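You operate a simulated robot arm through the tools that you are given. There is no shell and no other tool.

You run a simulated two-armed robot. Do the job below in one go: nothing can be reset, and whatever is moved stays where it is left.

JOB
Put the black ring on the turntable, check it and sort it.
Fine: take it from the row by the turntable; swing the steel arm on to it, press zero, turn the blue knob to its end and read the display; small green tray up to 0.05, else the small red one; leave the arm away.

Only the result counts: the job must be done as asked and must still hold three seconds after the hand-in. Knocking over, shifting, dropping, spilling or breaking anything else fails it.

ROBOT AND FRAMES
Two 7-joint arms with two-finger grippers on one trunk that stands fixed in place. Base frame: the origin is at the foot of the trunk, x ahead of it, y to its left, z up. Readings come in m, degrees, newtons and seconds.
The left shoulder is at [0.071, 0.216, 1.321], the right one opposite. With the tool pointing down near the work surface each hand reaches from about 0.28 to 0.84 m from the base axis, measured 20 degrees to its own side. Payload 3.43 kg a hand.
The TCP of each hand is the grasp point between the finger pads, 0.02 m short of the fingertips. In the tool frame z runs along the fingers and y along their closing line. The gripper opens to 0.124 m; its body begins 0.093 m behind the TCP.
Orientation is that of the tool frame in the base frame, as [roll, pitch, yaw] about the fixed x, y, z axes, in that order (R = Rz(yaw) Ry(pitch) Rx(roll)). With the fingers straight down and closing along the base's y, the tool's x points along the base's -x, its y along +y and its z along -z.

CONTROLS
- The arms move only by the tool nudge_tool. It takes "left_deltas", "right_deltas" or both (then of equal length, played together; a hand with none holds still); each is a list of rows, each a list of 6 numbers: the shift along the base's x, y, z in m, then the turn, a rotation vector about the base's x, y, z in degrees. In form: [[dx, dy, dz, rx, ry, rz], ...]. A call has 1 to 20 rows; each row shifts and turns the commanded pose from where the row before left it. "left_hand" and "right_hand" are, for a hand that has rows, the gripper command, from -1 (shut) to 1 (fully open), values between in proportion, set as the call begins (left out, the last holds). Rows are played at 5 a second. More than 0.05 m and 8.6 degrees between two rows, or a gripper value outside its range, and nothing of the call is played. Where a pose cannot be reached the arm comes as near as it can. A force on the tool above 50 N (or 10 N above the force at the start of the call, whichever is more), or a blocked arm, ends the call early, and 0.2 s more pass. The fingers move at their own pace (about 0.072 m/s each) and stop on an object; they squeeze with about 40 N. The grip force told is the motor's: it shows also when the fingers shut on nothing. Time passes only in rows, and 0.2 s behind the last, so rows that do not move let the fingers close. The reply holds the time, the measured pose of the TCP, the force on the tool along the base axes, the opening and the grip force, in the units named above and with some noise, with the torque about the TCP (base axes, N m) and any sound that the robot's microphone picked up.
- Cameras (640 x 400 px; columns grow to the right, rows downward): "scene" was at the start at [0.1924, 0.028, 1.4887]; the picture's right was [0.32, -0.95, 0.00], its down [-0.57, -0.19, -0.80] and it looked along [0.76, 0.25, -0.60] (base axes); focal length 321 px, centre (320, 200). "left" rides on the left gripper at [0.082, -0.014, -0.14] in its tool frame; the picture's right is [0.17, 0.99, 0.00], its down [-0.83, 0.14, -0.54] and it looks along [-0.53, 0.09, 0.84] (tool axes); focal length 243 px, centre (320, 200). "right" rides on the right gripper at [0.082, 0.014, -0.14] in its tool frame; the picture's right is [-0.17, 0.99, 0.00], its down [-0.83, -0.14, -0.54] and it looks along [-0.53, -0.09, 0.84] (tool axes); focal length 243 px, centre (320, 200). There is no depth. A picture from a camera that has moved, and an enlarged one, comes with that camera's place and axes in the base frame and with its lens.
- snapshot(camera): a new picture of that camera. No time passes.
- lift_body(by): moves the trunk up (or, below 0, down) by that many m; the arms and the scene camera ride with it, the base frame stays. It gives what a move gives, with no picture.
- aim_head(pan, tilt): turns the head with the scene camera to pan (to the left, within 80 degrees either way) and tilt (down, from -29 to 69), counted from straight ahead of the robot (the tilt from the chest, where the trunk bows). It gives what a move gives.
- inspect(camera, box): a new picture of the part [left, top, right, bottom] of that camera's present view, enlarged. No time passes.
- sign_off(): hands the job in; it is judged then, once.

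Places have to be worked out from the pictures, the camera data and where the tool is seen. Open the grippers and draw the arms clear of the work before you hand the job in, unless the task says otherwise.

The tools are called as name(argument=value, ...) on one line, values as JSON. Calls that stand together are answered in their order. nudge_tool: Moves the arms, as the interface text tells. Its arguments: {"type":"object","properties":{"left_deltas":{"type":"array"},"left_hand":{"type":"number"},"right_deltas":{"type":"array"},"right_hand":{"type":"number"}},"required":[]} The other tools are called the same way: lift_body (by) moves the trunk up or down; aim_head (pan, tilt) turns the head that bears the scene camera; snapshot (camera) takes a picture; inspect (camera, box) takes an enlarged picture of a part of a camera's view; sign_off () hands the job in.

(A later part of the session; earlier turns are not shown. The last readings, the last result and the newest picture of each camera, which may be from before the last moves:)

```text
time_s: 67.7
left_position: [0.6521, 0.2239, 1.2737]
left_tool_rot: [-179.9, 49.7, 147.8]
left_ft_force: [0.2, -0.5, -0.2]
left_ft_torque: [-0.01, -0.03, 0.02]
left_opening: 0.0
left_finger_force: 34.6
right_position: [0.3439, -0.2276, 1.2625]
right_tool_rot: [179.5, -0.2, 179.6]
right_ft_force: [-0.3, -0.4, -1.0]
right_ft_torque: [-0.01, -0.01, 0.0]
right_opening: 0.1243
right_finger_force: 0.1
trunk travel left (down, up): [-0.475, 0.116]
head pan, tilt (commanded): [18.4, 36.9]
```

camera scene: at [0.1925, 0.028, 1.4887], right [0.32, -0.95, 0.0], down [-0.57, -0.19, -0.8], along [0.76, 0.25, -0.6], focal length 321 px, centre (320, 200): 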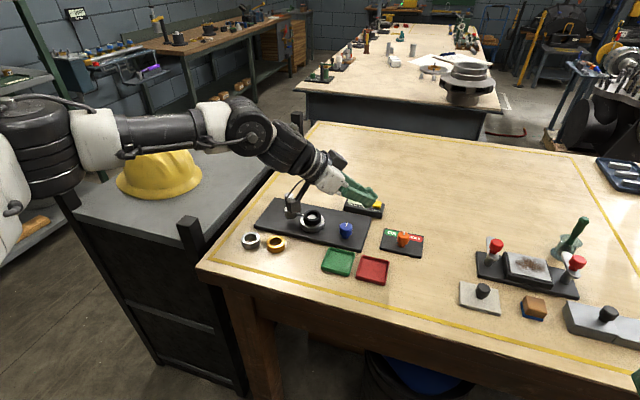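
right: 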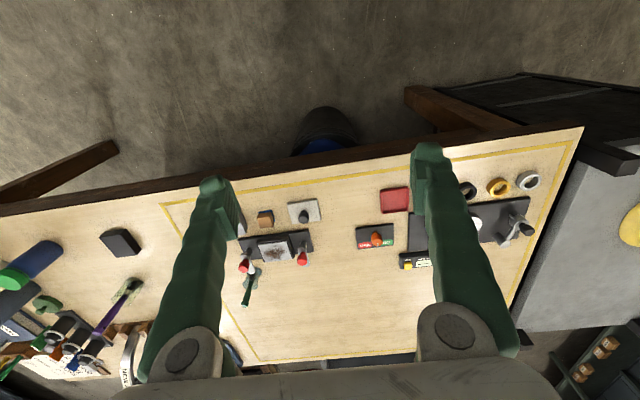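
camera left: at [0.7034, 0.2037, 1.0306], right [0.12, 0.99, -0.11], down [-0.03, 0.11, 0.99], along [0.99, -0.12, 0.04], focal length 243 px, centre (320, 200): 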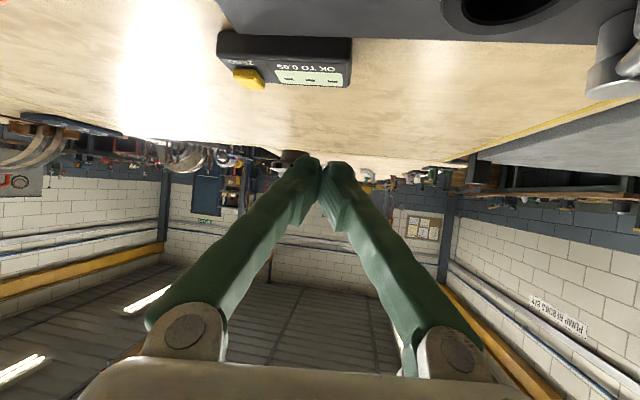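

lift_body(by=-0.2)

snapshot(camera="scene")

```text
time_s: 69.9
left_position: [0.6537, 0.2242, 1.0742]
left_tool_rot: [-179.8, 49.6, 147.8]
left_ft_force: [-0.5, -0.5, -0.2]
left_ft_torque: [-0.01, 0.01, -0.02]
left_opening: 0.0
left_finger_force: 34.3
right_position: [0.3542, -0.2277, 1.0481]
right_tool_rot: [179.4, -4.2, 179.6]
right_ft_force: [-0.1, 0.0, -0.5]
right_ft_torque: [-0.01, -0.02, 0.03]
right_opening: 0.1237
right_finger_force: 0.1
trunk travel left (down, up): [-0.275, 0.316]
head pan, tilt (commanded): [18.4, 36.9]
```

```text
taken
camera scene: at [0.248, 0.028, 1.2842], right [0.32, -0.95, 0.0], down [-0.57, -0.19, -0.8], along [0.76, 0.25, -0.6], focal length 321 px, centre (320, 200)
```

scene: 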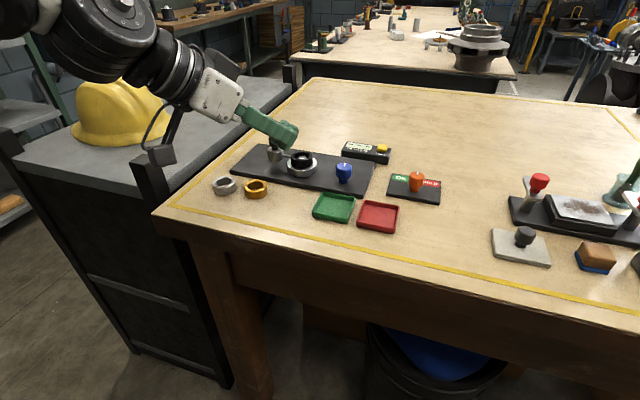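

The shoulders came forward as predicted (head x 0.248). I extend toward the button along the hand's line, staying at z≥1.03.

nudge_tool(left_deltas=[[0.025, -0.011, -0.005, 0, 0, 0], [0.025, -0.011, -0.005, 0, 0, 0], [0.025, -0.011, -0.005, 0, 0, 0], [0.025, -0.011, -0.005, 0, 0, 0], [0.025, -0.011, -0.005, 0, 0, 0], [0.025, -0.011, -0.005, 0, 0, 0], [0.025, -0.011, 0, 0, 0, 0], [0.025, -0.011, 0, 0, 0, 0], [0.025, -0.011, 0, 0, 0, 0]])

snapshot(camera="scene")

```text
time_s: 71.9
left_position: [0.8363, 0.151, 1.041]
left_tool_rot: [-179.9, 49.5, 147.9]
left_ft_force: [0.1, -1.3, 0.5]
left_ft_torque: [-0.04, 0.0, 0.0]
left_opening: 0.0
left_finger_force: 34.4
left hand out of reach, approached as far as the arm can: row 8, 9
right_position: [0.3545, -0.228, 1.0485]
right_tool_rot: [179.6, -4.2, 179.6]
right_ft_force: [0.9, -0.1, 0.7]
right_ft_torque: [0.02, 0.02, -0.03]
right_opening: 0.1243
right_finger_force: 0.1
trunk travel left (down, up): [-0.275, 0.316]
head pan, tilt (commanded): [18.4, 36.9]
```

```text
taken
camera scene: at [0.2487, 0.0279, 1.284], right [0.32, -0.95, 0.0], down [-0.57, -0.19, -0.8], along [0.76, 0.25, -0.6], focal length 321 px, centre (320, 200)
```

scene: 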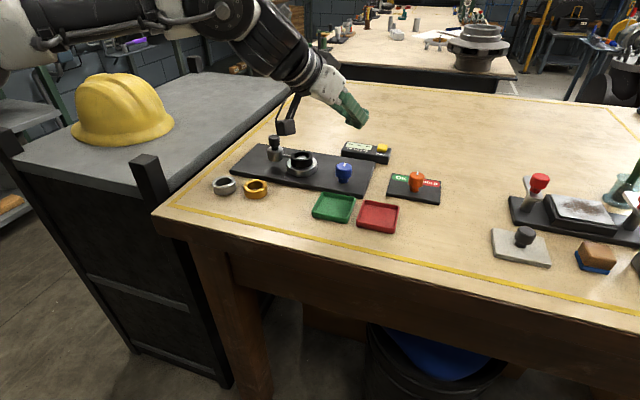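

At this trunk height the wrist ends up above the shoulder, which costs reach again. A model of all limits suggests trunk −0.1, yaw ≈148, tilt ≈60° and extending only when low; also I'll roll the hand −45° so its camera housing stays off the knob. First retract a little and raise the trunk by 0.1.

nudge_tool(left_deltas=[[-0.025, 0.01, 0.01, 0, 0, 0], [-0.03, 0.012, 0.01, 0, 0, 0], [-0.03, 0.012, 0.01, 0, 0, 0]])

lift_body(by=0.1)

```text
time_s: 72.7
left_position: [0.7482, 0.1839, 1.0712]
left_tool_rot: [-179.8, 49.7, 147.9]
left_ft_force: [-0.2, -0.4, 0.6]
left_ft_torque: [-0.01, -0.02, -0.02]
left_opening: 0.0
left_finger_force: 34.4
right_position: [0.3548, -0.2263, 1.0488]
right_tool_rot: [179.5, -4.1, 179.5]
right_ft_force: [-0.4, -0.4, 0.6]
right_ft_torque: [-0.01, -0.04, 0.0]
right_opening: 0.1239
right_finger_force: 0.0
trunk travel left (down, up): [-0.275, 0.316]
head pan, tilt (commanded): [18.4, 36.9]
```

```text
time_s: 74.0
left_position: [0.7511, 0.1842, 1.1692]
left_tool_rot: [-179.7, 49.6, 147.9]
left_ft_force: [0.4, 0.1, 0.6]
left_ft_torque: [-0.03, 0.03, 0.0]
left_opening: 0.0
left_finger_force: 34.6
right_position: [0.3553, -0.2272, 1.1475]
right_tool_rot: [179.5, -4.2, 179.7]
right_ft_force: [0.3, -0.8, 0.2]
right_ft_torque: [0.05, 0.06, -0.01]
right_opening: 0.1241
right_finger_force: 0.1
trunk travel left (down, up): [-0.375, 0.216]
head pan, tilt (commanded): [18.4, 36.9]
```

Now I add 10° tilt, roll the hand −45° about its own axis (camera away to the right), and come down to z≈1.04 near the present spot.

nudge_tool(left_deltas=[[0, 0, -0.016, -2.65, -4.24, 0], [0, 0, -0.016, -2.65, -4.24, 0], [0, 0, -0.016, -5.5, 3.44, 3.75], [0, 0, -0.016, -5.5, 3.44, 3.75], [0, 0, -0.016, -5.5, 3.44, 3.75], [0, 0, -0.016, -5.5, 3.44, 3.75], [0, 0, -0.016, -5.5, 3.44, 3.75], [0, 0, -0.016, -5.5, 3.44, 3.75]])

snapshot(camera="scene")

```text
time_s: 75.8
left_position: [0.7504, 0.184, 1.0431]
left_tool_rot: [-129.1, 37.5, -148.9]
left_ft_force: [0.6, 0.0, -0.4]
left_ft_torque: [-0.01, 0.02, -0.01]
left_opening: 0.0001
left_finger_force: 34.5
right_position: [0.356, -0.2266, 1.148]
right_tool_rot: [179.4, -4.1, 179.6]
right_ft_force: [0.0, -1.1, -0.4]
right_ft_torque: [0.01, 0.0, -0.01]
right_opening: 0.124
right_finger_force: 0.0
trunk travel left (down, up): [-0.375, 0.216]
head pan, tilt (commanded): [18.4, 36.9]
```

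```text
taken
camera scene: at [0.2237, 0.0282, 1.3832], right [0.32, -0.95, 0.0], down [-0.57, -0.19, -0.8], along [0.76, 0.25, -0.6], focal length 321 px, centre (320, 200)
```

scene: 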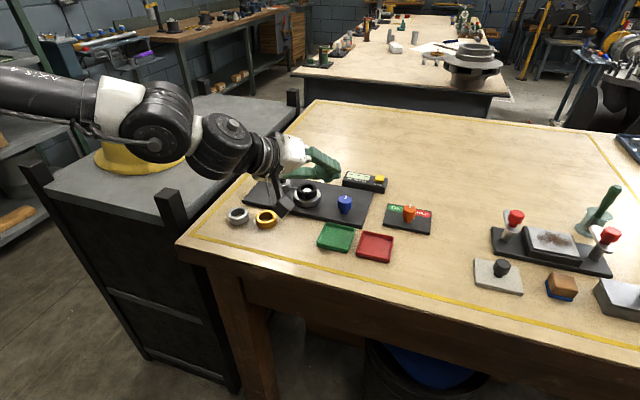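

Orientation is as intended. I extend toward the button while descending gently to z≈1.0.

nudge_tool(left_deltas=[[0.0213, -0.01, -0.008, 0, 0, 0], [0.0213, -0.01, -0.008, 0, 0, 0], [0.0213, -0.01, -0.008, 0, 0, 0], [0.0213, -0.01, -0.008, 0, 0, 0], [0.0213, -0.01, -0.008, 0, 0, 0]])

snapshot(camera="scene")

```text
time_s: 77.0
left_position: [0.8594, 0.1356, 1.001]
left_tool_rot: [-129.3, 37.5, -149.0]
left_ft_force: [-0.3, 0.8, 0.3]
left_ft_torque: [0.02, 0.03, -0.06]
left_opening: 0.0
left_finger_force: 33.7
right_position: [0.3565, -0.2264, 1.148]
right_tool_rot: [179.6, -4.2, 179.6]
right_ft_force: [0.6, 0.5, -0.2]
right_ft_torque: [-0.01, 0.01, 0.03]
right_opening: 0.1241
right_finger_force: 0.0
trunk travel left (down, up): [-0.375, 0.216]
head pan, tilt (commanded): [18.4, 36.9]
```

```text
taken
camera scene: at [0.2247, 0.029, 1.383], right [0.32, -0.95, 0.0], down [-0.57, -0.19, -0.8], along [0.76, 0.25, -0.6], focal length 321 px, centre (320, 200)
```

scene: 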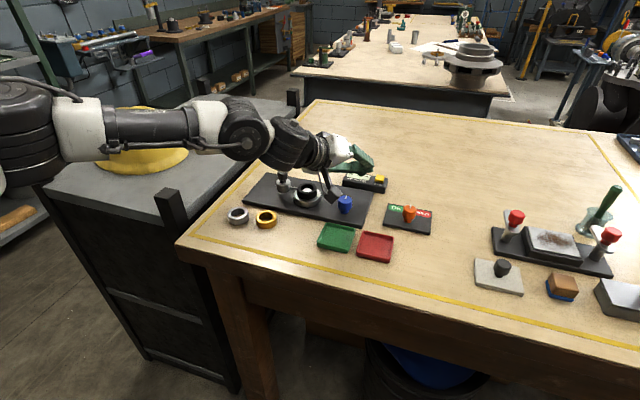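

No limit hit this time: (0.859, 0.136, 1.001). I continue to above the button and look closely.

nudge_tool(left_deltas=[[0.0205, -0.0107, -0.002, 0, 0, 0], [0.0205, -0.0107, -0.002, 0, 0, 0], [0.0205, -0.0107, -0.002, 0, 0, 0]])

inspect(camera="scene", box=[280, 130, 440, 230])

snapshot(camera="left")

```text
time_s: 77.8
left_position: [0.8618, 0.135, 1.0005]
left_tool_rot: [-129.3, 37.6, -149.1]
left_ft_force: [-0.5, -0.8, -0.1]
left_ft_torque: [-0.03, 0.02, 0.0]
left_opening: 0.0001
left_finger_force: 34.7
left hand out of reach, approached as far as the arm can: row 1, 2, 3
right_position: [0.3555, -0.2272, 1.147]
right_tool_rot: [179.5, -4.3, 179.6]
right_ft_force: [1.4, 0.4, 0.3]
right_ft_torque: [0.0, -0.01, -0.01]
right_opening: 0.124
right_finger_force: 0.2
trunk travel left (down, up): [-0.375, 0.216]
head pan, tilt (commanded): [18.4, 36.9]
```

```text
4.00 times, centred on (360, 180) of scene
camera zoom: at [0.2234, 0.028, 1.3832], right [0.32, -0.95, 0.0], down [-0.57, -0.19, -0.8], along [0.76, 0.25, -0.6], focal length 1285 px, centre (160, 280)
```

zoom: 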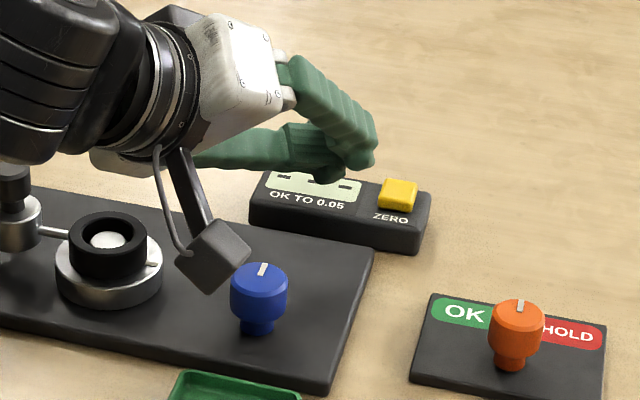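

```text
taken
camera left: at [0.7046, 0.1572, 1.0298], right [-0.03, 0.71, -0.71], down [0.18, 0.7, 0.69], along [0.98, -0.1, -0.15], focal length 243 px, centre (320, 200)
```

left: 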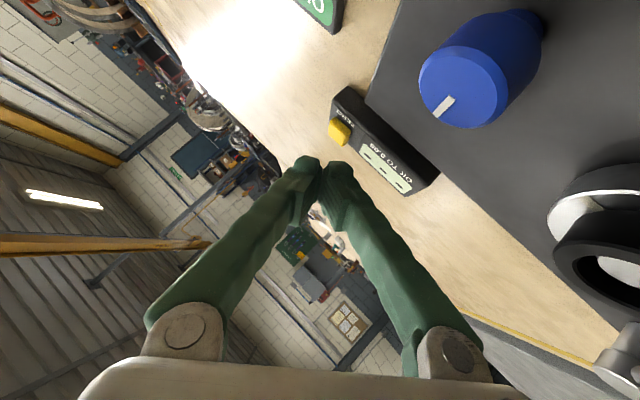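

Limit again at (0.862, 0.135), although the elbow is clearly bent. I probe which directions are still free: first a bit lower, then forward.

nudge_tool(left_deltas=[[0, 0, -0.01, 0, 0, 0], [0, 0, -0.01, 0, 0, 0]])

nudge_tool(left_deltas=[[0.01, 0, 0, 0, 0, 0], [0.01, 0, 0, 0, 0, 0]])

nudge_tool(left_deltas=[[0, -0.01, 0, 0, 0, 0], [0, -0.01, 0, 0, 0, 0]])

```text
time_s: 78.4
left_position: [0.8637, 0.1351, 0.9808]
left_tool_rot: [-129.2, 37.6, -149.1]
left_ft_force: [0.1, 0.3, -0.6]
left_ft_torque: [-0.03, -0.02, 0.0]
left_opening: 0.0001
left_finger_force: 34.3
right_position: [0.3557, -0.2268, 1.1483]
right_tool_rot: [179.6, -4.1, 179.7]
right_ft_force: [0.4, -0.2, -1.1]
right_ft_torque: [0.03, 0.01, -0.03]
right_opening: 0.1244
right_finger_force: 0.0
trunk travel left (down, up): [-0.375, 0.216]
head pan, tilt (commanded): [18.4, 36.9]
```

```text
time_s: 79.0
left_position: [0.8684, 0.1409, 0.9818]
left_tool_rot: [-129.3, 37.6, -149.2]
left_ft_force: [0.5, -0.7, 0.2]
left_ft_torque: [0.01, -0.01, 0.0]
left_opening: 0.0
left_finger_force: 34.4
left hand out of reach, approached as far as the arm can: row 1, 2
right_position: [0.3545, -0.2284, 1.1473]
right_tool_rot: [179.5, -4.1, 179.6]
right_ft_force: [-0.6, 0.6, -0.7]
right_ft_torque: [-0.03, -0.01, -0.03]
right_opening: 0.1237
right_finger_force: 0.1
trunk travel left (down, up): [-0.375, 0.216]
head pan, tilt (commanded): [18.4, 36.9]
```

```text
time_s: 79.6
left_position: [0.8629, 0.1353, 0.9822]
left_tool_rot: [-129.2, 37.7, -149.1]
left_ft_force: [-0.4, 0.2, 0.1]
left_ft_torque: [-0.01, -0.04, -0.02]
left_opening: 0.0
left_finger_force: 34.3
left hand out of reach, approached as far as the arm can: row 1, 2
right_position: [0.3539, -0.2272, 1.1483]
right_tool_rot: [179.4, -4.3, 179.6]
right_ft_force: [0.2, 0.1, -0.5]
right_ft_torque: [-0.02, -0.01, 0.05]
right_opening: 0.1241
right_finger_force: 0.0
trunk travel left (down, up): [-0.375, 0.216]
head pan, tilt (commanded): [18.4, 36.9]
```

The boundary's shape shows the elbow itself is stuck outward, so this arm is in an awkward configuration rather than truly out of reach. I turn the head to look at the left arm's elbow and shoulder.

aim_head(pan=70, tilt=15)

snapshot(camera="scene")

```text
time_s: 80.8
left_position: [0.8639, 0.1355, 0.9827]
left_tool_rot: [-129.4, 37.6, -149.1]
left_ft_force: [0.5, 0.6, 0.4]
left_ft_torque: [0.0, -0.05, 0.0]
left_opening: 0.0
left_finger_force: 34.5
right_position: [0.3555, -0.228, 1.1473]
right_tool_rot: [179.4, -4.1, 179.6]
right_ft_force: [-0.5, 0.3, -0.1]
right_ft_torque: [-0.01, 0.02, 0.0]
right_opening: 0.1241
right_finger_force: 0.0
trunk travel left (down, up): [-0.375, 0.216]
head pan, tilt (commanded): [70.0, 15.0]
```

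```text
taken
camera scene: at [0.1729, 0.0883, 1.4181], right [0.94, -0.34, 0.0], down [-0.09, -0.24, -0.97], along [0.33, 0.91, -0.26], focal length 321 px, centre (320, 200)
```

scene: 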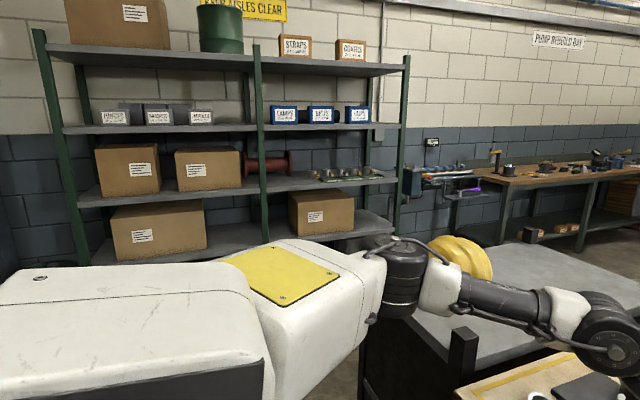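

Fitting all the limits: the elbow keeps to about 0.42 m left of centre, so reach is best when shoulder, elbow and wrist are level, i.e. with the trunk about 0.3 m below its starting height. I retract and raise both hands first so that I can lower the trunk safely.

nudge_tool(left_deltas=[[-0.01, 0.005, 0.03, 0, 0, 0], [-0.022, 0.01, 0.03, 0, 0, 0], [-0.022, 0.01, 0.03, 0, 0, 0], [-0.022, 0.01, 0.03, 0, 0, 0], [-0.022, 0.01, 0.03, 0, 0, 0], [-0.022, 0.01, 0.03, 0, 0, 0], [-0.022, 0.01, 0.03, 0, 0, 0], [-0.022, 0.01, 0.03, 0, 0, 0]], right_deltas=[[0, 0, 0.02, 0, 0, 0], [0, 0, 0.02, 0, 0, 0], [0, 0, 0.02, 0, 0, 0], [0, 0, 0.02, 0, 0, 0], [0, 0, 0, 0, 0, 0], [0, 0, 0, 0, 0, 0], [0, 0, 0, 0, 0, 0], [0, 0, 0, 0, 0, 0]])

aim_head(pan=18.4, tilt=30)

snapshot(camera="scene")

```text
time_s: 82.6
left_position: [0.6978, 0.2101, 1.2225]
left_tool_rot: [-129.3, 37.6, -149.1]
left_ft_force: [0.0, 0.4, 0.6]
left_ft_torque: [0.0, 0.0, 0.01]
left_opening: 0.0
left_finger_force: 34.7
right_position: [0.3488, -0.2043, 1.1763]
right_tool_rot: [179.3, -4.1, 179.5]
right_ft_force: [0.4, 0.7, -0.6]
right_ft_torque: [0.0, -0.05, -0.01]
right_opening: 0.1237
right_finger_force: 0.0
right hand out of reach, approached as far as the arm can: row 1, 2, 3, 4
trunk travel left (down, up): [-0.375, 0.216]
head pan, tilt (commanded): [70.0, 15.0]
```

```text
time_s: 83.8
left_position: [0.6991, 0.2093, 1.221]
left_tool_rot: [-129.3, 37.6, -149.1]
left_ft_force: [-0.5, 0.1, -0.2]
left_ft_torque: [-0.02, -0.01, -0.01]
left_opening: 0.0001
left_finger_force: 35.0
right_position: [0.3496, -0.2039, 1.1763]
right_tool_rot: [179.4, -4.3, 179.6]
right_ft_force: [0.6, 0.2, 0.0]
right_ft_torque: [-0.01, 0.0, -0.01]
right_opening: 0.1243
right_finger_force: 0.1
trunk travel left (down, up): [-0.375, 0.216]
head pan, tilt (commanded): [18.4, 30.0]
```

```text
taken
camera scene: at [0.2268, 0.0292, 1.3939], right [0.32, -0.95, 0.0], down [-0.47, -0.16, -0.87], along [0.82, 0.27, -0.5], focal length 321 px, centre (320, 200)
```

scene: 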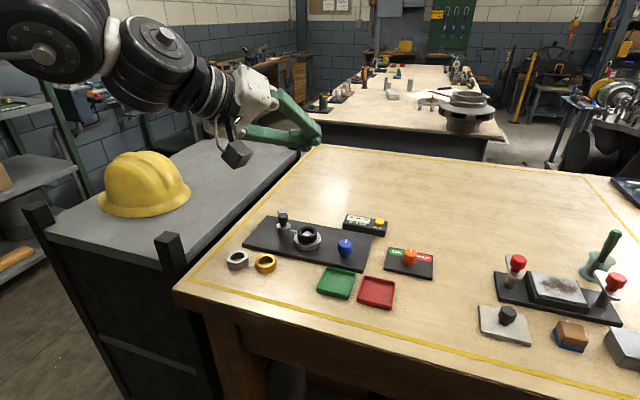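

lift_body(by=-0.1)

nudge_tool(left_deltas=[[0, 0, 0.03, 0, 0, 0], [0, 0, 0.03, 0, 0, 0], [0, 0, 0.03, 0, 0, 0]])

```text
time_s: 85.1
left_position: [0.6984, 0.2092, 1.123]
left_tool_rot: [-129.2, 37.7, -149.1]
left_ft_force: [0.7, -0.1, -0.6]
left_ft_torque: [-0.03, -0.01, -0.02]
left_opening: 0.0
left_finger_force: 34.4
right_position: [0.3594, -0.2033, 1.0629]
right_tool_rot: [179.3, -8.1, 179.5]
right_ft_force: [-0.4, 0.2, -0.2]
right_ft_torque: [-0.02, -0.03, 0.0]
right_opening: 0.1238
right_finger_force: 0.1
trunk travel left (down, up): [-0.275, 0.316]
head pan, tilt (commanded): [18.4, 30.0]
```

```text
time_s: 85.9
left_position: [0.6979, 0.2079, 1.2125]
left_tool_rot: [-129.2, 37.6, -149.0]
left_ft_force: [1.0, -0.2, -0.1]
left_ft_torque: [-0.02, 0.01, 0.02]
left_opening: 0.0
left_finger_force: 34.6
right_position: [0.3599, -0.2035, 1.0609]
right_tool_rot: [179.2, -8.2, 179.6]
right_ft_force: [0.3, -0.7, -0.2]
right_ft_torque: [0.02, -0.01, -0.04]
right_opening: 0.1239
right_finger_force: 0.2
trunk travel left (down, up): [-0.275, 0.316]
head pan, tilt (commanded): [18.4, 30.0]
```

lift_body(by=-0.1)

snapshot(camera="scene")

```text
time_s: 87.3
left_position: [0.6985, 0.2101, 1.1133]
left_tool_rot: [-129.3, 37.6, -149.1]
left_ft_force: [-0.4, 0.0, 0.3]
left_ft_torque: [0.03, 0.01, 0.03]
left_opening: 0.0
left_finger_force: 34.9
right_position: [0.3771, -0.2028, 0.9375]
right_tool_rot: [179.3, -12.4, 179.7]
right_ft_force: [0.3, -0.5, 0.6]
right_ft_torque: [-0.01, -0.05, -0.02]
right_opening: 0.124
right_finger_force: 0.0
trunk travel left (down, up): [-0.175, 0.416]
head pan, tilt (commanded): [18.4, 30.0]
```

```text
taken
camera scene: at [0.2862, 0.0291, 1.1839], right [0.32, -0.95, 0.0], down [-0.47, -0.16, -0.87], along [0.82, 0.27, -0.5], focal length 321 px, centre (320, 200)
```

scene: 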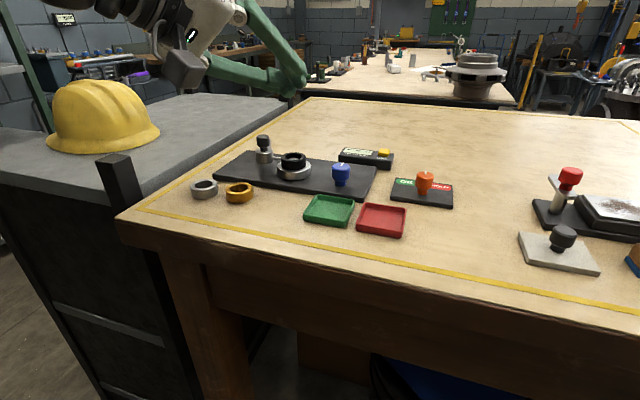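

The shoulders moved well forward (head x 0.286). I add a bit more roll and extend toward the button while descending to about z 1.01.

nudge_tool(left_deltas=[[0, 0, -0.01, -5.5, 3.5, 3.75], [0, 0, -0.01, -5.5, 3.5, 3.75], [0.02, -0.0095, -0.01, 0, 0, 0], [0.02, -0.0095, -0.01, 0, 0, 0], [0.02, -0.0095, -0.01, 0, 0, 0], [0.02, -0.0095, -0.01, 0, 0, 0], [0.02, -0.0095, -0.01, 0, 0, 0], [0.02, -0.0095, -0.01, 0, 0, 0], [0.02, -0.0095, -0.01, 0, 0, 0], [0.02, -0.0095, -0.01, 0, 0, 0]])

snapshot(camera="scene")

snapshot(camera="left")

```text
time_s: 89.5
left_position: [0.8872, 0.1412, 1.0159]
left_tool_rot: [-124.8, 28.1, -140.8]
left_ft_force: [0.1, -0.9, -0.2]
left_ft_torque: [-0.01, -0.03, 0.0]
left_opening: 0.0002
left_finger_force: 34.3
left hand out of reach, approached as far as the arm can: row 1, 2
right_position: [0.377, -0.2031, 0.9359]
right_tool_rot: [179.2, -12.5, 179.6]
right_ft_force: [-0.8, 0.2, 0.0]
right_ft_torque: [0.03, -0.01, 0.0]
right_opening: 0.1237
right_finger_force: 0.1
trunk travel left (down, up): [-0.175, 0.416]
head pan, tilt (commanded): [18.4, 30.0]
```

```text
taken
camera scene: at [0.2875, 0.0288, 1.1834], right [0.32, -0.95, 0.0], down [-0.47, -0.16, -0.87], along [0.82, 0.27, -0.5], focal length 321 px, centre (320, 200)
```

scene: 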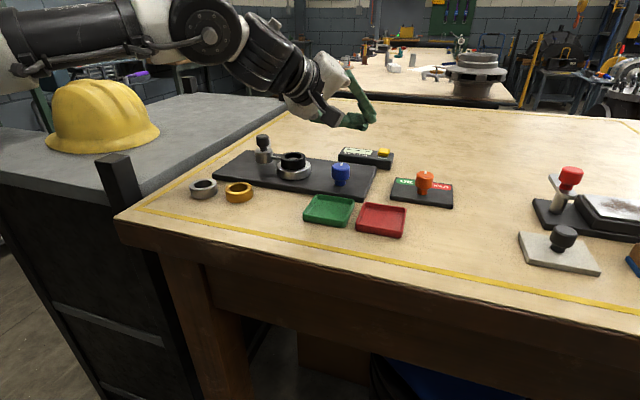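

```text
taken
camera left: at [0.7295, 0.1537, 1.0567], right [-0.17, 0.58, -0.79], down [0.17, 0.81, 0.56], along [0.97, -0.04, -0.24], focal length 243 px, centre (320, 200)
```

left: 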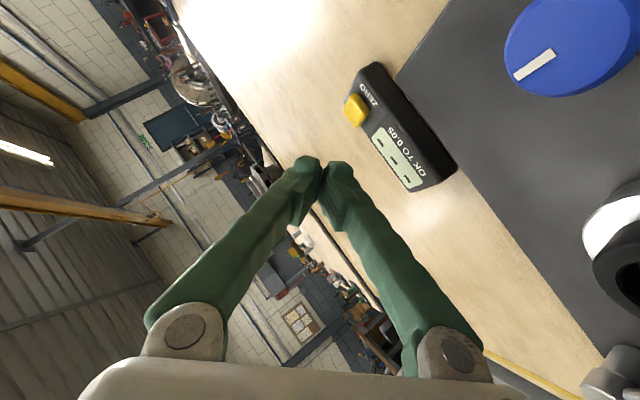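

The hand gets to (0.887, 0.141, 1.016) without trouble now. I zoom in with both cameras to fix the button's position.

inspect(camera="left", box=[310, 50, 470, 200])

inspect(camera="scene", box=[300, 80, 420, 200])

```text
2.67 times, centred on (390, 125) of left
camera zoom: at [0.7295, 0.1537, 1.0567], right [-0.17, 0.58, -0.79], down [0.17, 0.81, 0.56], along [0.97, -0.04, -0.24], focal length 647 px, centre (133, 400)
```

zoom: 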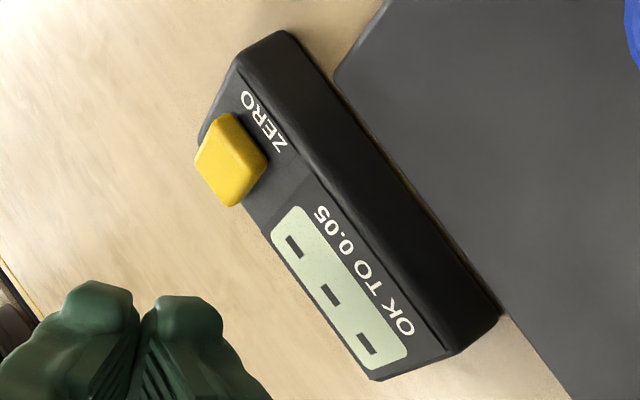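

```text
3.33 times, centred on (360, 140) of scene
camera zoom: at [0.2875, 0.0288, 1.1834], right [0.32, -0.95, 0.0], down [-0.47, -0.16, -0.87], along [0.82, 0.27, -0.5], focal length 1070 px, centre (187, 400)
```

zoom: 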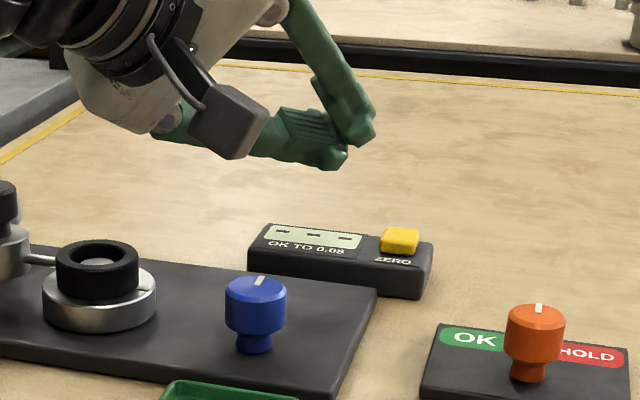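

Button refined to about (0.920, 0.100), top z≈0.937. I move over it at z≈1.0.

nudge_tool(left_deltas=[[0.011, -0.0115, -0.005, 0, 0, 0], [0.011, -0.0115, -0.005, 0, 0, 0], [0.01, -0.011, -0.005, 0, 0, 0]])

inspect(camera="left", box=[270, 80, 430, 230])

inspect(camera="scene", box=[300, 80, 420, 200])

```text
time_s: 90.3
left_position: [0.8908, 0.1343, 1.0088]
left_tool_rot: [-124.5, 28.2, -140.8]
left_ft_force: [0.4, -0.1, 0.0]
left_ft_torque: [-0.01, 0.03, 0.02]
left_opening: 0.0
left_finger_force: 34.2
left hand out of reach, approached as far as the arm can: row 1, 2, 3
right_position: [0.3772, -0.2022, 0.9359]
right_tool_rot: [179.2, -12.6, 179.6]
right_ft_force: [-0.7, 0.8, 0.2]
right_ft_torque: [-0.01, -0.02, 0.03]
right_opening: 0.124
right_finger_force: 0.0
trunk travel left (down, up): [-0.175, 0.416]
head pan, tilt (commanded): [18.4, 30.0]
```

```text
2.67 times, centred on (350, 155) of left
camera zoom: at [0.7335, 0.1453, 1.0498], right [-0.17, 0.58, -0.79], down [0.17, 0.81, 0.56], along [0.97, -0.04, -0.23], focal length 647 px, centre (240, 320)
```

zoom: 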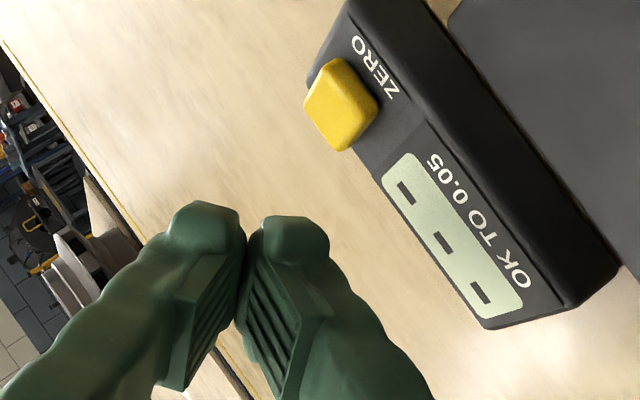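

```text
3.33 times, centred on (360, 140) of scene
camera zoom: at [0.287, 0.029, 1.1836], right [0.32, -0.95, 0.0], down [-0.47, -0.16, -0.87], along [0.82, 0.27, -0.5], focal length 1070 px, centre (187, 400)
```

zoom: 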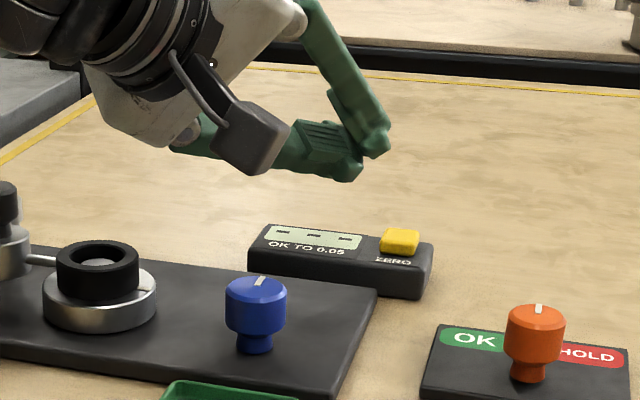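

Still about 2 cm short at this 60° tilt; my model says 70° tilt will do it while keeping the hand body above the knob. I tilt 10° more, then advance and lower slightly.

nudge_tool(left_deltas=[[-0.006, 0.003, 0, -2.7, -4.2, 0], [-0.004, 0.003, 0, -2.7, -4.2, 0], [0.008, -0.008, -0.003, 0, 0, 0], [0.008, -0.008, -0.003, 0, 0, 0], [0.008, -0.008, -0.003, 0, 0, 0], [0.008, -0.006, -0.003, 0, 0, 0]])

inspect(camera="left", box=[270, 80, 430, 230])

inspect(camera="scene", box=[280, 80, 420, 200])

```text
time_s: 91.7
left_position: [0.9147, 0.1124, 0.9952]
left_tool_rot: [-113.6, 30.8, -135.3]
left_ft_force: [-0.2, -0.8, -0.1]
left_ft_torque: [0.02, -0.01, -0.02]
left_opening: 0.0
left_finger_force: 34.3
right_position: [0.3778, -0.2028, 0.9355]
right_tool_rot: [179.3, -12.6, 179.6]
right_ft_force: [0.2, 0.2, -0.3]
right_ft_torque: [-0.02, 0.01, 0.03]
right_opening: 0.1238
right_finger_force: 0.1
trunk travel left (down, up): [-0.175, 0.416]
head pan, tilt (commanded): [18.4, 30.0]
```

```text
2.67 times, centred on (350, 155) of left
camera zoom: at [0.7521, 0.1246, 1.0129], right [-0.05, 0.51, -0.86], down [0.09, 0.86, 0.5], along [0.99, -0.05, -0.09], focal length 647 px, centre (240, 320)
```

zoom: 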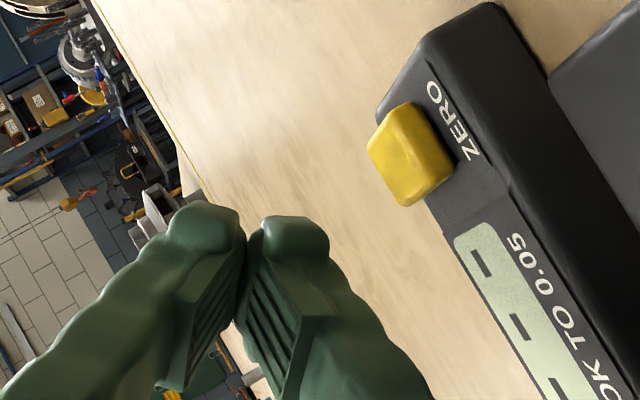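

```text
3.33 times, centred on (350, 140) of scene
camera zoom: at [0.2874, 0.0294, 1.1835], right [0.32, -0.95, 0.0], down [-0.47, -0.16, -0.87], along [0.82, 0.27, -0.5], focal length 1070 px, centre (220, 400)
```

zoom: 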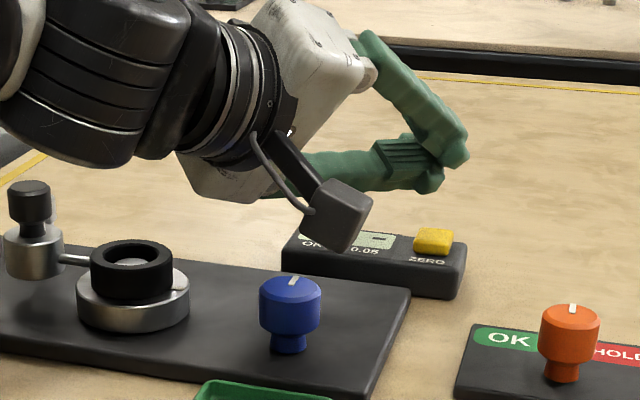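

The tip is now right above the button, with the camera housing and gripper body clear of knob and ring. I descend vertically, first 18 mm.

nudge_tool(left_deltas=[[0, 0, -0.006, 0, 0, 0], [0, 0, -0.006, 0, 0, 0], [0, 0, -0.006, 0, 0, 0]])

inspect(camera="left", box=[270, 80, 430, 230])

inspect(camera="scene", box=[280, 80, 420, 200])

```text
time_s: 92.5
left_position: [0.9118, 0.1103, 0.9788]
left_tool_rot: [-113.6, 30.9, -135.3]
left_ft_force: [-0.6, -0.2, 0.1]
left_ft_torque: [0.0, -0.01, -0.02]
left_opening: 0.0001
left_finger_force: 34.5
right_position: [0.3778, -0.204, 0.9361]
right_tool_rot: [179.3, -12.4, 179.6]
right_ft_force: [-0.1, -0.3, -0.8]
right_ft_torque: [0.0, 0.0, 0.01]
right_opening: 0.1244
right_finger_force: 0.0
trunk travel left (down, up): [-0.175, 0.416]
head pan, tilt (commanded): [18.4, 30.0]
```

```text
2.67 times, centred on (350, 155) of left
camera zoom: at [0.7515, 0.124, 0.9953], right [-0.05, 0.51, -0.86], down [0.09, 0.86, 0.5], along [0.99, -0.05, -0.09], focal length 647 px, centre (240, 320)
```

zoom: 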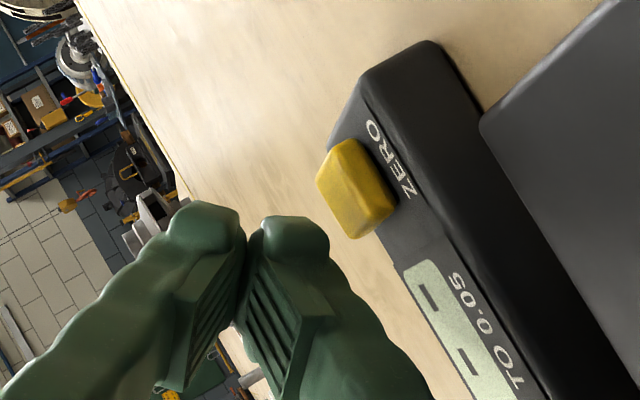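

```text
3.33 times, centred on (350, 140) of scene
camera zoom: at [0.2871, 0.0292, 1.1836], right [0.32, -0.95, 0.0], down [-0.47, -0.16, -0.87], along [0.82, 0.27, -0.5], focal length 1070 px, centre (220, 400)
```

zoom: 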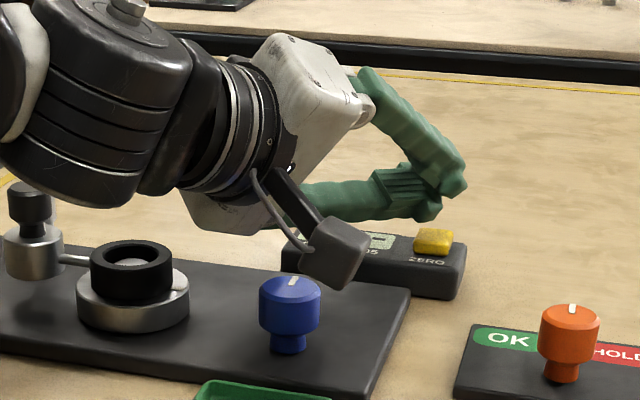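

The tip is about to meet the button, slightly toward its display side, so I shift 4 mm in −y while lowering 6 mm and watch the force.

nudge_tool(left_deltas=[[0, -0.002, -0.003, 0, 0, 0], [0, -0.002, -0.003, 0, 0, 0], [0, 0, 0, 0, 0, 0]])

inspect(camera="left", box=[270, 80, 430, 230])

inspect(camera="scene", box=[360, 110, 440, 190])

```text
time_s: 93.3
left_position: [0.9126, 0.1058, 0.9717]
left_tool_rot: [-113.5, 30.9, -135.3]
left_ft_force: [0.7, 1.1, 0.4]
left_ft_torque: [0.01, 0.0, -0.04]
left_opening: 0.0001
left_finger_force: 34.1
right_position: [0.3772, -0.2017, 0.9367]
right_tool_rot: [179.1, -12.5, 179.6]
right_ft_force: [1.0, -0.1, 0.4]
right_ft_torque: [-0.01, 0.01, 0.02]
right_opening: 0.1239
right_finger_force: 0.0
trunk travel left (down, up): [-0.175, 0.416]
head pan, tilt (commanded): [18.4, 30.0]
```

```text
2.67 times, centred on (350, 155) of left
camera zoom: at [0.7509, 0.1199, 0.9892], right [-0.05, 0.51, -0.86], down [0.09, 0.86, 0.5], along [0.99, -0.05, -0.09], focal length 647 px, centre (240, 320)
```

zoom: 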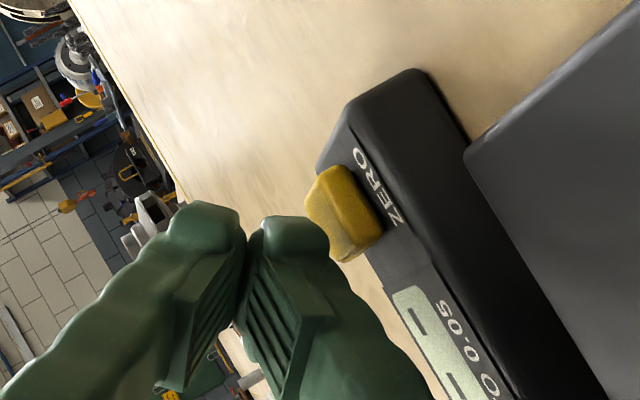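

```text
5.00 times, centred on (400, 150) of scene
camera zoom: at [0.2868, 0.0291, 1.1836], right [0.32, -0.95, 0.0], down [-0.47, -0.16, -0.87], along [0.82, 0.27, -0.5], focal length 1606 px, centre (-80, 450)
```

zoom: 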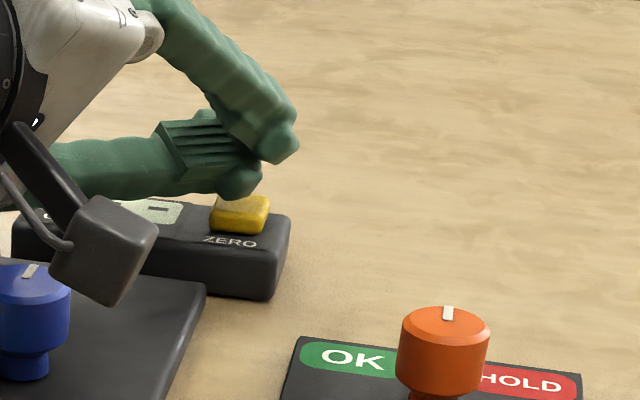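

The finger is just above the button. I press down in 1.5 mm steps and watch force, sound and display.

nudge_tool(left_deltas=[[0, 0, -0.0015, 0, 0, 0], [0, 0, -0.0015, 0, 0, 0], [0, 0, 0, 0, 0, 0]])

inspect(camera="scene", box=[340, 110, 440, 190])

```text
time_s: 94.1
left_position: [0.9119, 0.1066, 0.9692]
left_tool_rot: [-113.4, 30.9, -135.3]
left_ft_force: [-0.2, 0.8, -0.7]
left_ft_torque: [0.01, 0.0, -0.02]
left_opening: 0.0
left_finger_force: 34.6
right_position: [0.3779, -0.2032, 0.9367]
right_tool_rot: [179.3, -12.5, 179.5]
right_ft_force: [0.2, 0.3, 0.8]
right_ft_torque: [-0.02, -0.01, 0.0]
right_opening: 0.1241
right_finger_force: 0.1
trunk travel left (down, up): [-0.175, 0.416]
head pan, tilt (commanded): [18.4, 30.0]
```

```text
5.00 times, centred on (390, 150) of scene
camera zoom: at [0.2869, 0.0291, 1.1836], right [0.32, -0.95, 0.0], down [-0.47, -0.16, -0.87], along [0.82, 0.27, -0.5], focal length 1606 px, centre (-30, 450)
```

zoom: 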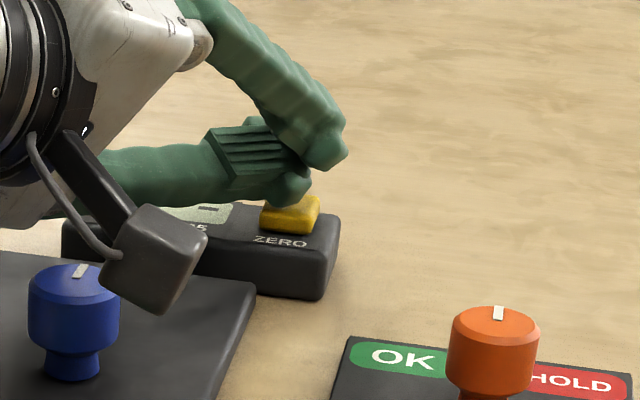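

nudge_tool(left_deltas=[[0, 0, -0.0015, 0, 0, 0], [0, 0, -0.0015, 0, 0, 0], [0, 0, 0, 0, 0, 0]])

inspect(camera="scene", box=[340, 110, 440, 190])

inspect(camera="left", box=[270, 80, 430, 230])

```text
time_s: 94.9
left_position: [0.9123, 0.1058, 0.9663]
left_tool_rot: [-113.5, 30.9, -135.3]
left_ft_force: [0.2, -0.7, 0.0]
left_ft_torque: [-0.01, -0.02, -0.01]
left_opening: 0.0001
left_finger_force: 34.5
right_position: [0.3778, -0.2024, 0.937]
right_tool_rot: [179.2, -12.5, 179.6]
right_ft_force: [0.2, -0.1, 0.5]
right_ft_torque: [0.01, 0.01, 0.01]
right_opening: 0.124
right_finger_force: 0.1
trunk travel left (down, up): [-0.175, 0.416]
head pan, tilt (commanded): [18.4, 30.0]
```

```text
5.00 times, centred on (390, 150) of scene
camera zoom: at [0.287, 0.0292, 1.1836], right [0.32, -0.95, 0.0], down [-0.47, -0.16, -0.87], along [0.82, 0.27, -0.5], focal length 1606 px, centre (-30, 450)
```

zoom: 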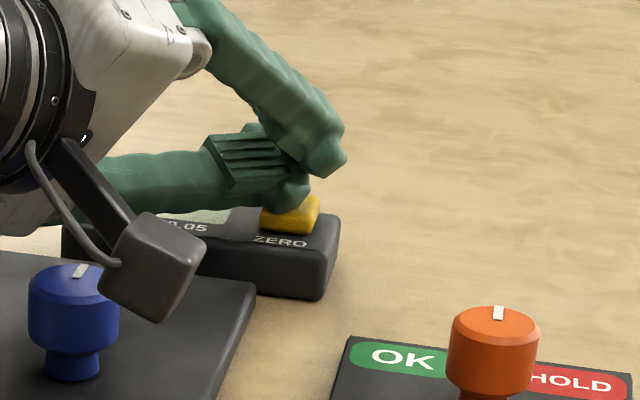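

```text
2.67 times, centred on (350, 155) of left
camera zoom: at [0.751, 0.1202, 0.9835], right [-0.05, 0.51, -0.86], down [0.09, 0.86, 0.5], along [0.99, -0.05, -0.09], focal length 647 px, centre (240, 320)
```

zoom: 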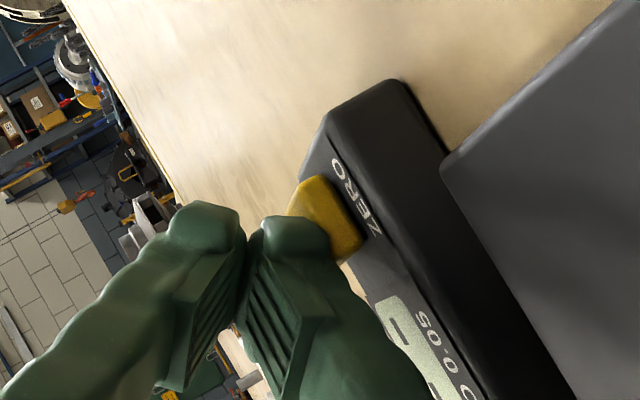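

nudge_tool(left_deltas=[[0, 0, -0.0015, 0, 0, 0], [0, 0, -0.0015, 0, 0, 0], [0, 0, 0, 0, 0, 0]])

inspect(camera="scene", box=[340, 110, 440, 190])

```text
time_s: 95.7
left_position: [0.9126, 0.1065, 0.965]
left_tool_rot: [-113.5, 30.9, -135.3]
left_ft_force: [0.2, -0.9, 0.8]
left_ft_torque: [0.0, 0.01, -0.02]
left_opening: 0.0002
left_finger_force: 34.1
right_position: [0.3762, -0.2029, 0.9363]
right_tool_rot: [179.2, -12.5, 179.6]
right_ft_force: [-0.1, 0.8, 0.8]
right_ft_torque: [-0.01, 0.02, -0.01]
right_opening: 0.1241
right_finger_force: 0.0
trunk travel left (down, up): [-0.175, 0.416]
head pan, tilt (commanded): [18.4, 30.0]
```

```text
5.00 times, centred on (390, 150) of scene
camera zoom: at [0.2869, 0.0291, 1.1836], right [0.32, -0.95, 0.0], down [-0.47, -0.16, -0.87], along [0.82, 0.27, -0.5], focal length 1606 px, centre (-30, 450)
```

zoom: 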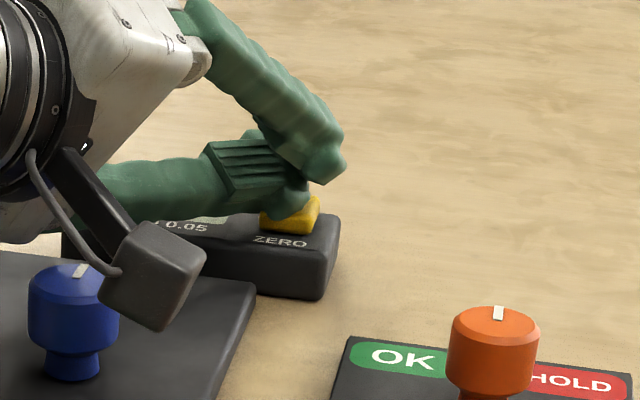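

No force yet and the finger overlaps only the button's display-side half. I lift 4 mm, shift 5 mm further in −y (which also takes the camera housing away from the knob), and press again.

nudge_tool(left_deltas=[[0, 0, 0.005, 0, 0, 0], [0.001, -0.0025, 0, 0, 0, 0], [0.001, -0.0025, 0, 0, 0, 0], [0, 0, -0.003, 0, 0, 0], [0, 0, 0, 0, 0, 0]])

inspect(camera="scene", box=[340, 110, 440, 190])

inspect(camera="left", box=[270, 80, 430, 230])

```text
time_s: 96.9
left_position: [0.9134, 0.1055, 0.965]
left_tool_rot: [-113.5, 30.8, -135.2]
left_ft_force: [-0.1, 0.4, -1.1]
left_ft_torque: [0.03, -0.02, 0.01]
left_opening: 0.0
left_finger_force: 35.0
left hand out of reach, approached as far as the arm can: row 3
right_position: [0.3781, -0.2028, 0.9368]
right_tool_rot: [179.2, -12.5, 179.7]
right_ft_force: [-0.3, -0.2, 0.5]
right_ft_torque: [-0.03, 0.01, -0.02]
right_opening: 0.1239
right_finger_force: 0.0
trunk travel left (down, up): [-0.175, 0.416]
head pan, tilt (commanded): [18.4, 30.0]
```

```text
5.00 times, centred on (390, 150) of scene
camera zoom: at [0.2869, 0.0291, 1.1836], right [0.32, -0.95, 0.0], down [-0.47, -0.16, -0.87], along [0.82, 0.27, -0.5], focal length 1606 px, centre (-30, 450)
```

zoom: 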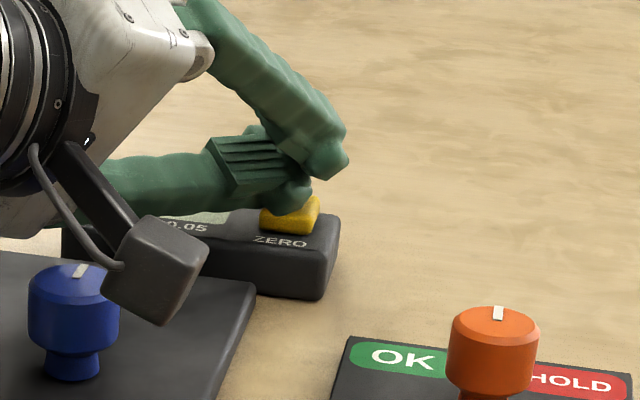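

```text
2.67 times, centred on (350, 155) of left
camera zoom: at [0.7521, 0.1194, 0.9823], right [-0.05, 0.51, -0.86], down [0.09, 0.86, 0.5], along [0.99, -0.05, -0.09], focal length 647 px, centre (240, 320)
```

zoom: 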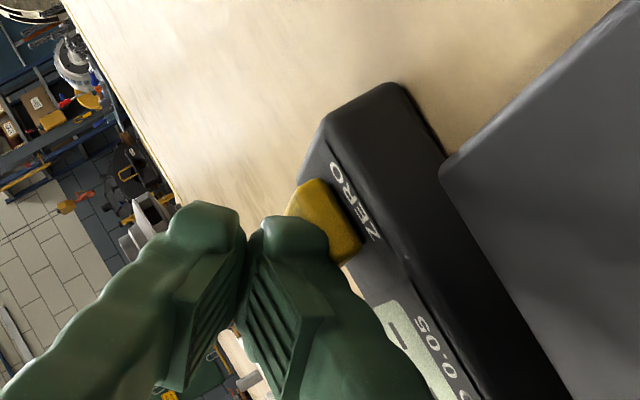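

At this spot the reach is at its limit, but the finger tip is over the button. I simply press further down in small steps.

nudge_tool(left_deltas=[[0, 0, -0.0015, 0, 0, 0], [0, 0, -0.0015, 0, 0, 0], [0, 0, 0, 0, 0, 0]])

inspect(camera="scene", box=[370, 130, 420, 180])

```text
time_s: 97.7
left_position: [0.9129, 0.1055, 0.9624]
left_tool_rot: [-113.6, 30.9, -135.4]
left_ft_force: [0.0, 0.2, -0.2]
left_ft_torque: [0.01, -0.03, -0.02]
left_opening: 0.0
left_finger_force: 34.0
right_position: [0.3774, -0.2034, 0.9362]
right_tool_rot: [179.3, -12.5, 179.6]
right_ft_force: [-0.8, -0.5, -0.1]
right_ft_torque: [0.01, -0.02, 0.04]
right_opening: 0.1241
right_finger_force: 0.1
trunk travel left (down, up): [-0.175, 0.416]
head pan, tilt (commanded): [18.4, 30.0]
```

```text
8.00 times, centred on (395, 155) of scene
camera zoom: at [0.2869, 0.0292, 1.1836], right [0.32, -0.95, 0.0], down [-0.47, -0.16, -0.87], along [0.82, 0.27, -0.5], focal length 2569 px, centre (-280, 560)
```

zoom: 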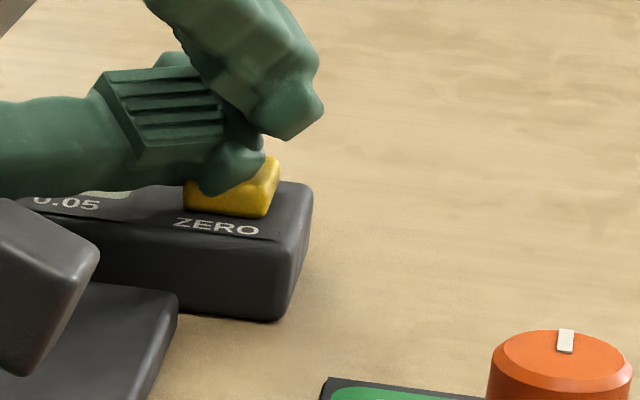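

The finger comes down just in front of the button. A better way is a hand turned so that its fingers open vertically, pressing with the opened lower finger: the hand body then stays higher. I lift and back off, then roll the hand a further −33°.

nudge_tool(left_deltas=[[-0.002, 0.002, 0.015, 0, 0, 0], [-0.01, 0.007, 0.02, 0, 0, 0], [-0.015, 0.01, 0.02, 0, 0, 0], [0, 0, 0, -6.52, 4.18, 2.83], [0, 0, 0, -6.52, 4.18, 2.83], [0, 0, 0, -6.52, 4.18, 2.83], [0, 0, 0, -6.52, 4.18, 2.83]])

inspect(camera="scene", box=[240, 50, 440, 210])

```text
time_s: 99.3
left_position: [0.8908, 0.1546, 1.0001]
left_tool_rot: [-109.5, 0.4, -123.1]
left_ft_force: [-0.1, -0.1, -0.6]
left_ft_torque: [-0.03, 0.0, -0.03]
left_opening: 0.0
left_finger_force: 34.8
left hand out of reach, approached as far as the arm can: row 7
right_position: [0.3782, -0.2011, 0.9363]
right_tool_rot: [179.2, -12.5, 179.6]
right_ft_force: [0.3, -0.9, 0.1]
right_ft_torque: [-0.04, 0.0, 0.0]
right_opening: 0.1243
right_finger_force: 0.1
trunk travel left (down, up): [-0.175, 0.416]
head pan, tilt (commanded): [18.4, 30.0]
```

```text
2.50 times, centred on (340, 130) of scene
camera zoom: at [0.2876, 0.0304, 1.1834], right [0.32, -0.95, 0.0], down [-0.47, -0.16, -0.87], along [0.82, 0.27, -0.5], focal length 803 px, centre (270, 375)
```

zoom: 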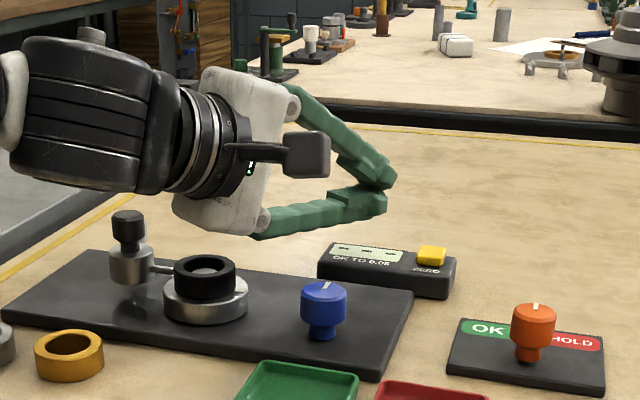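

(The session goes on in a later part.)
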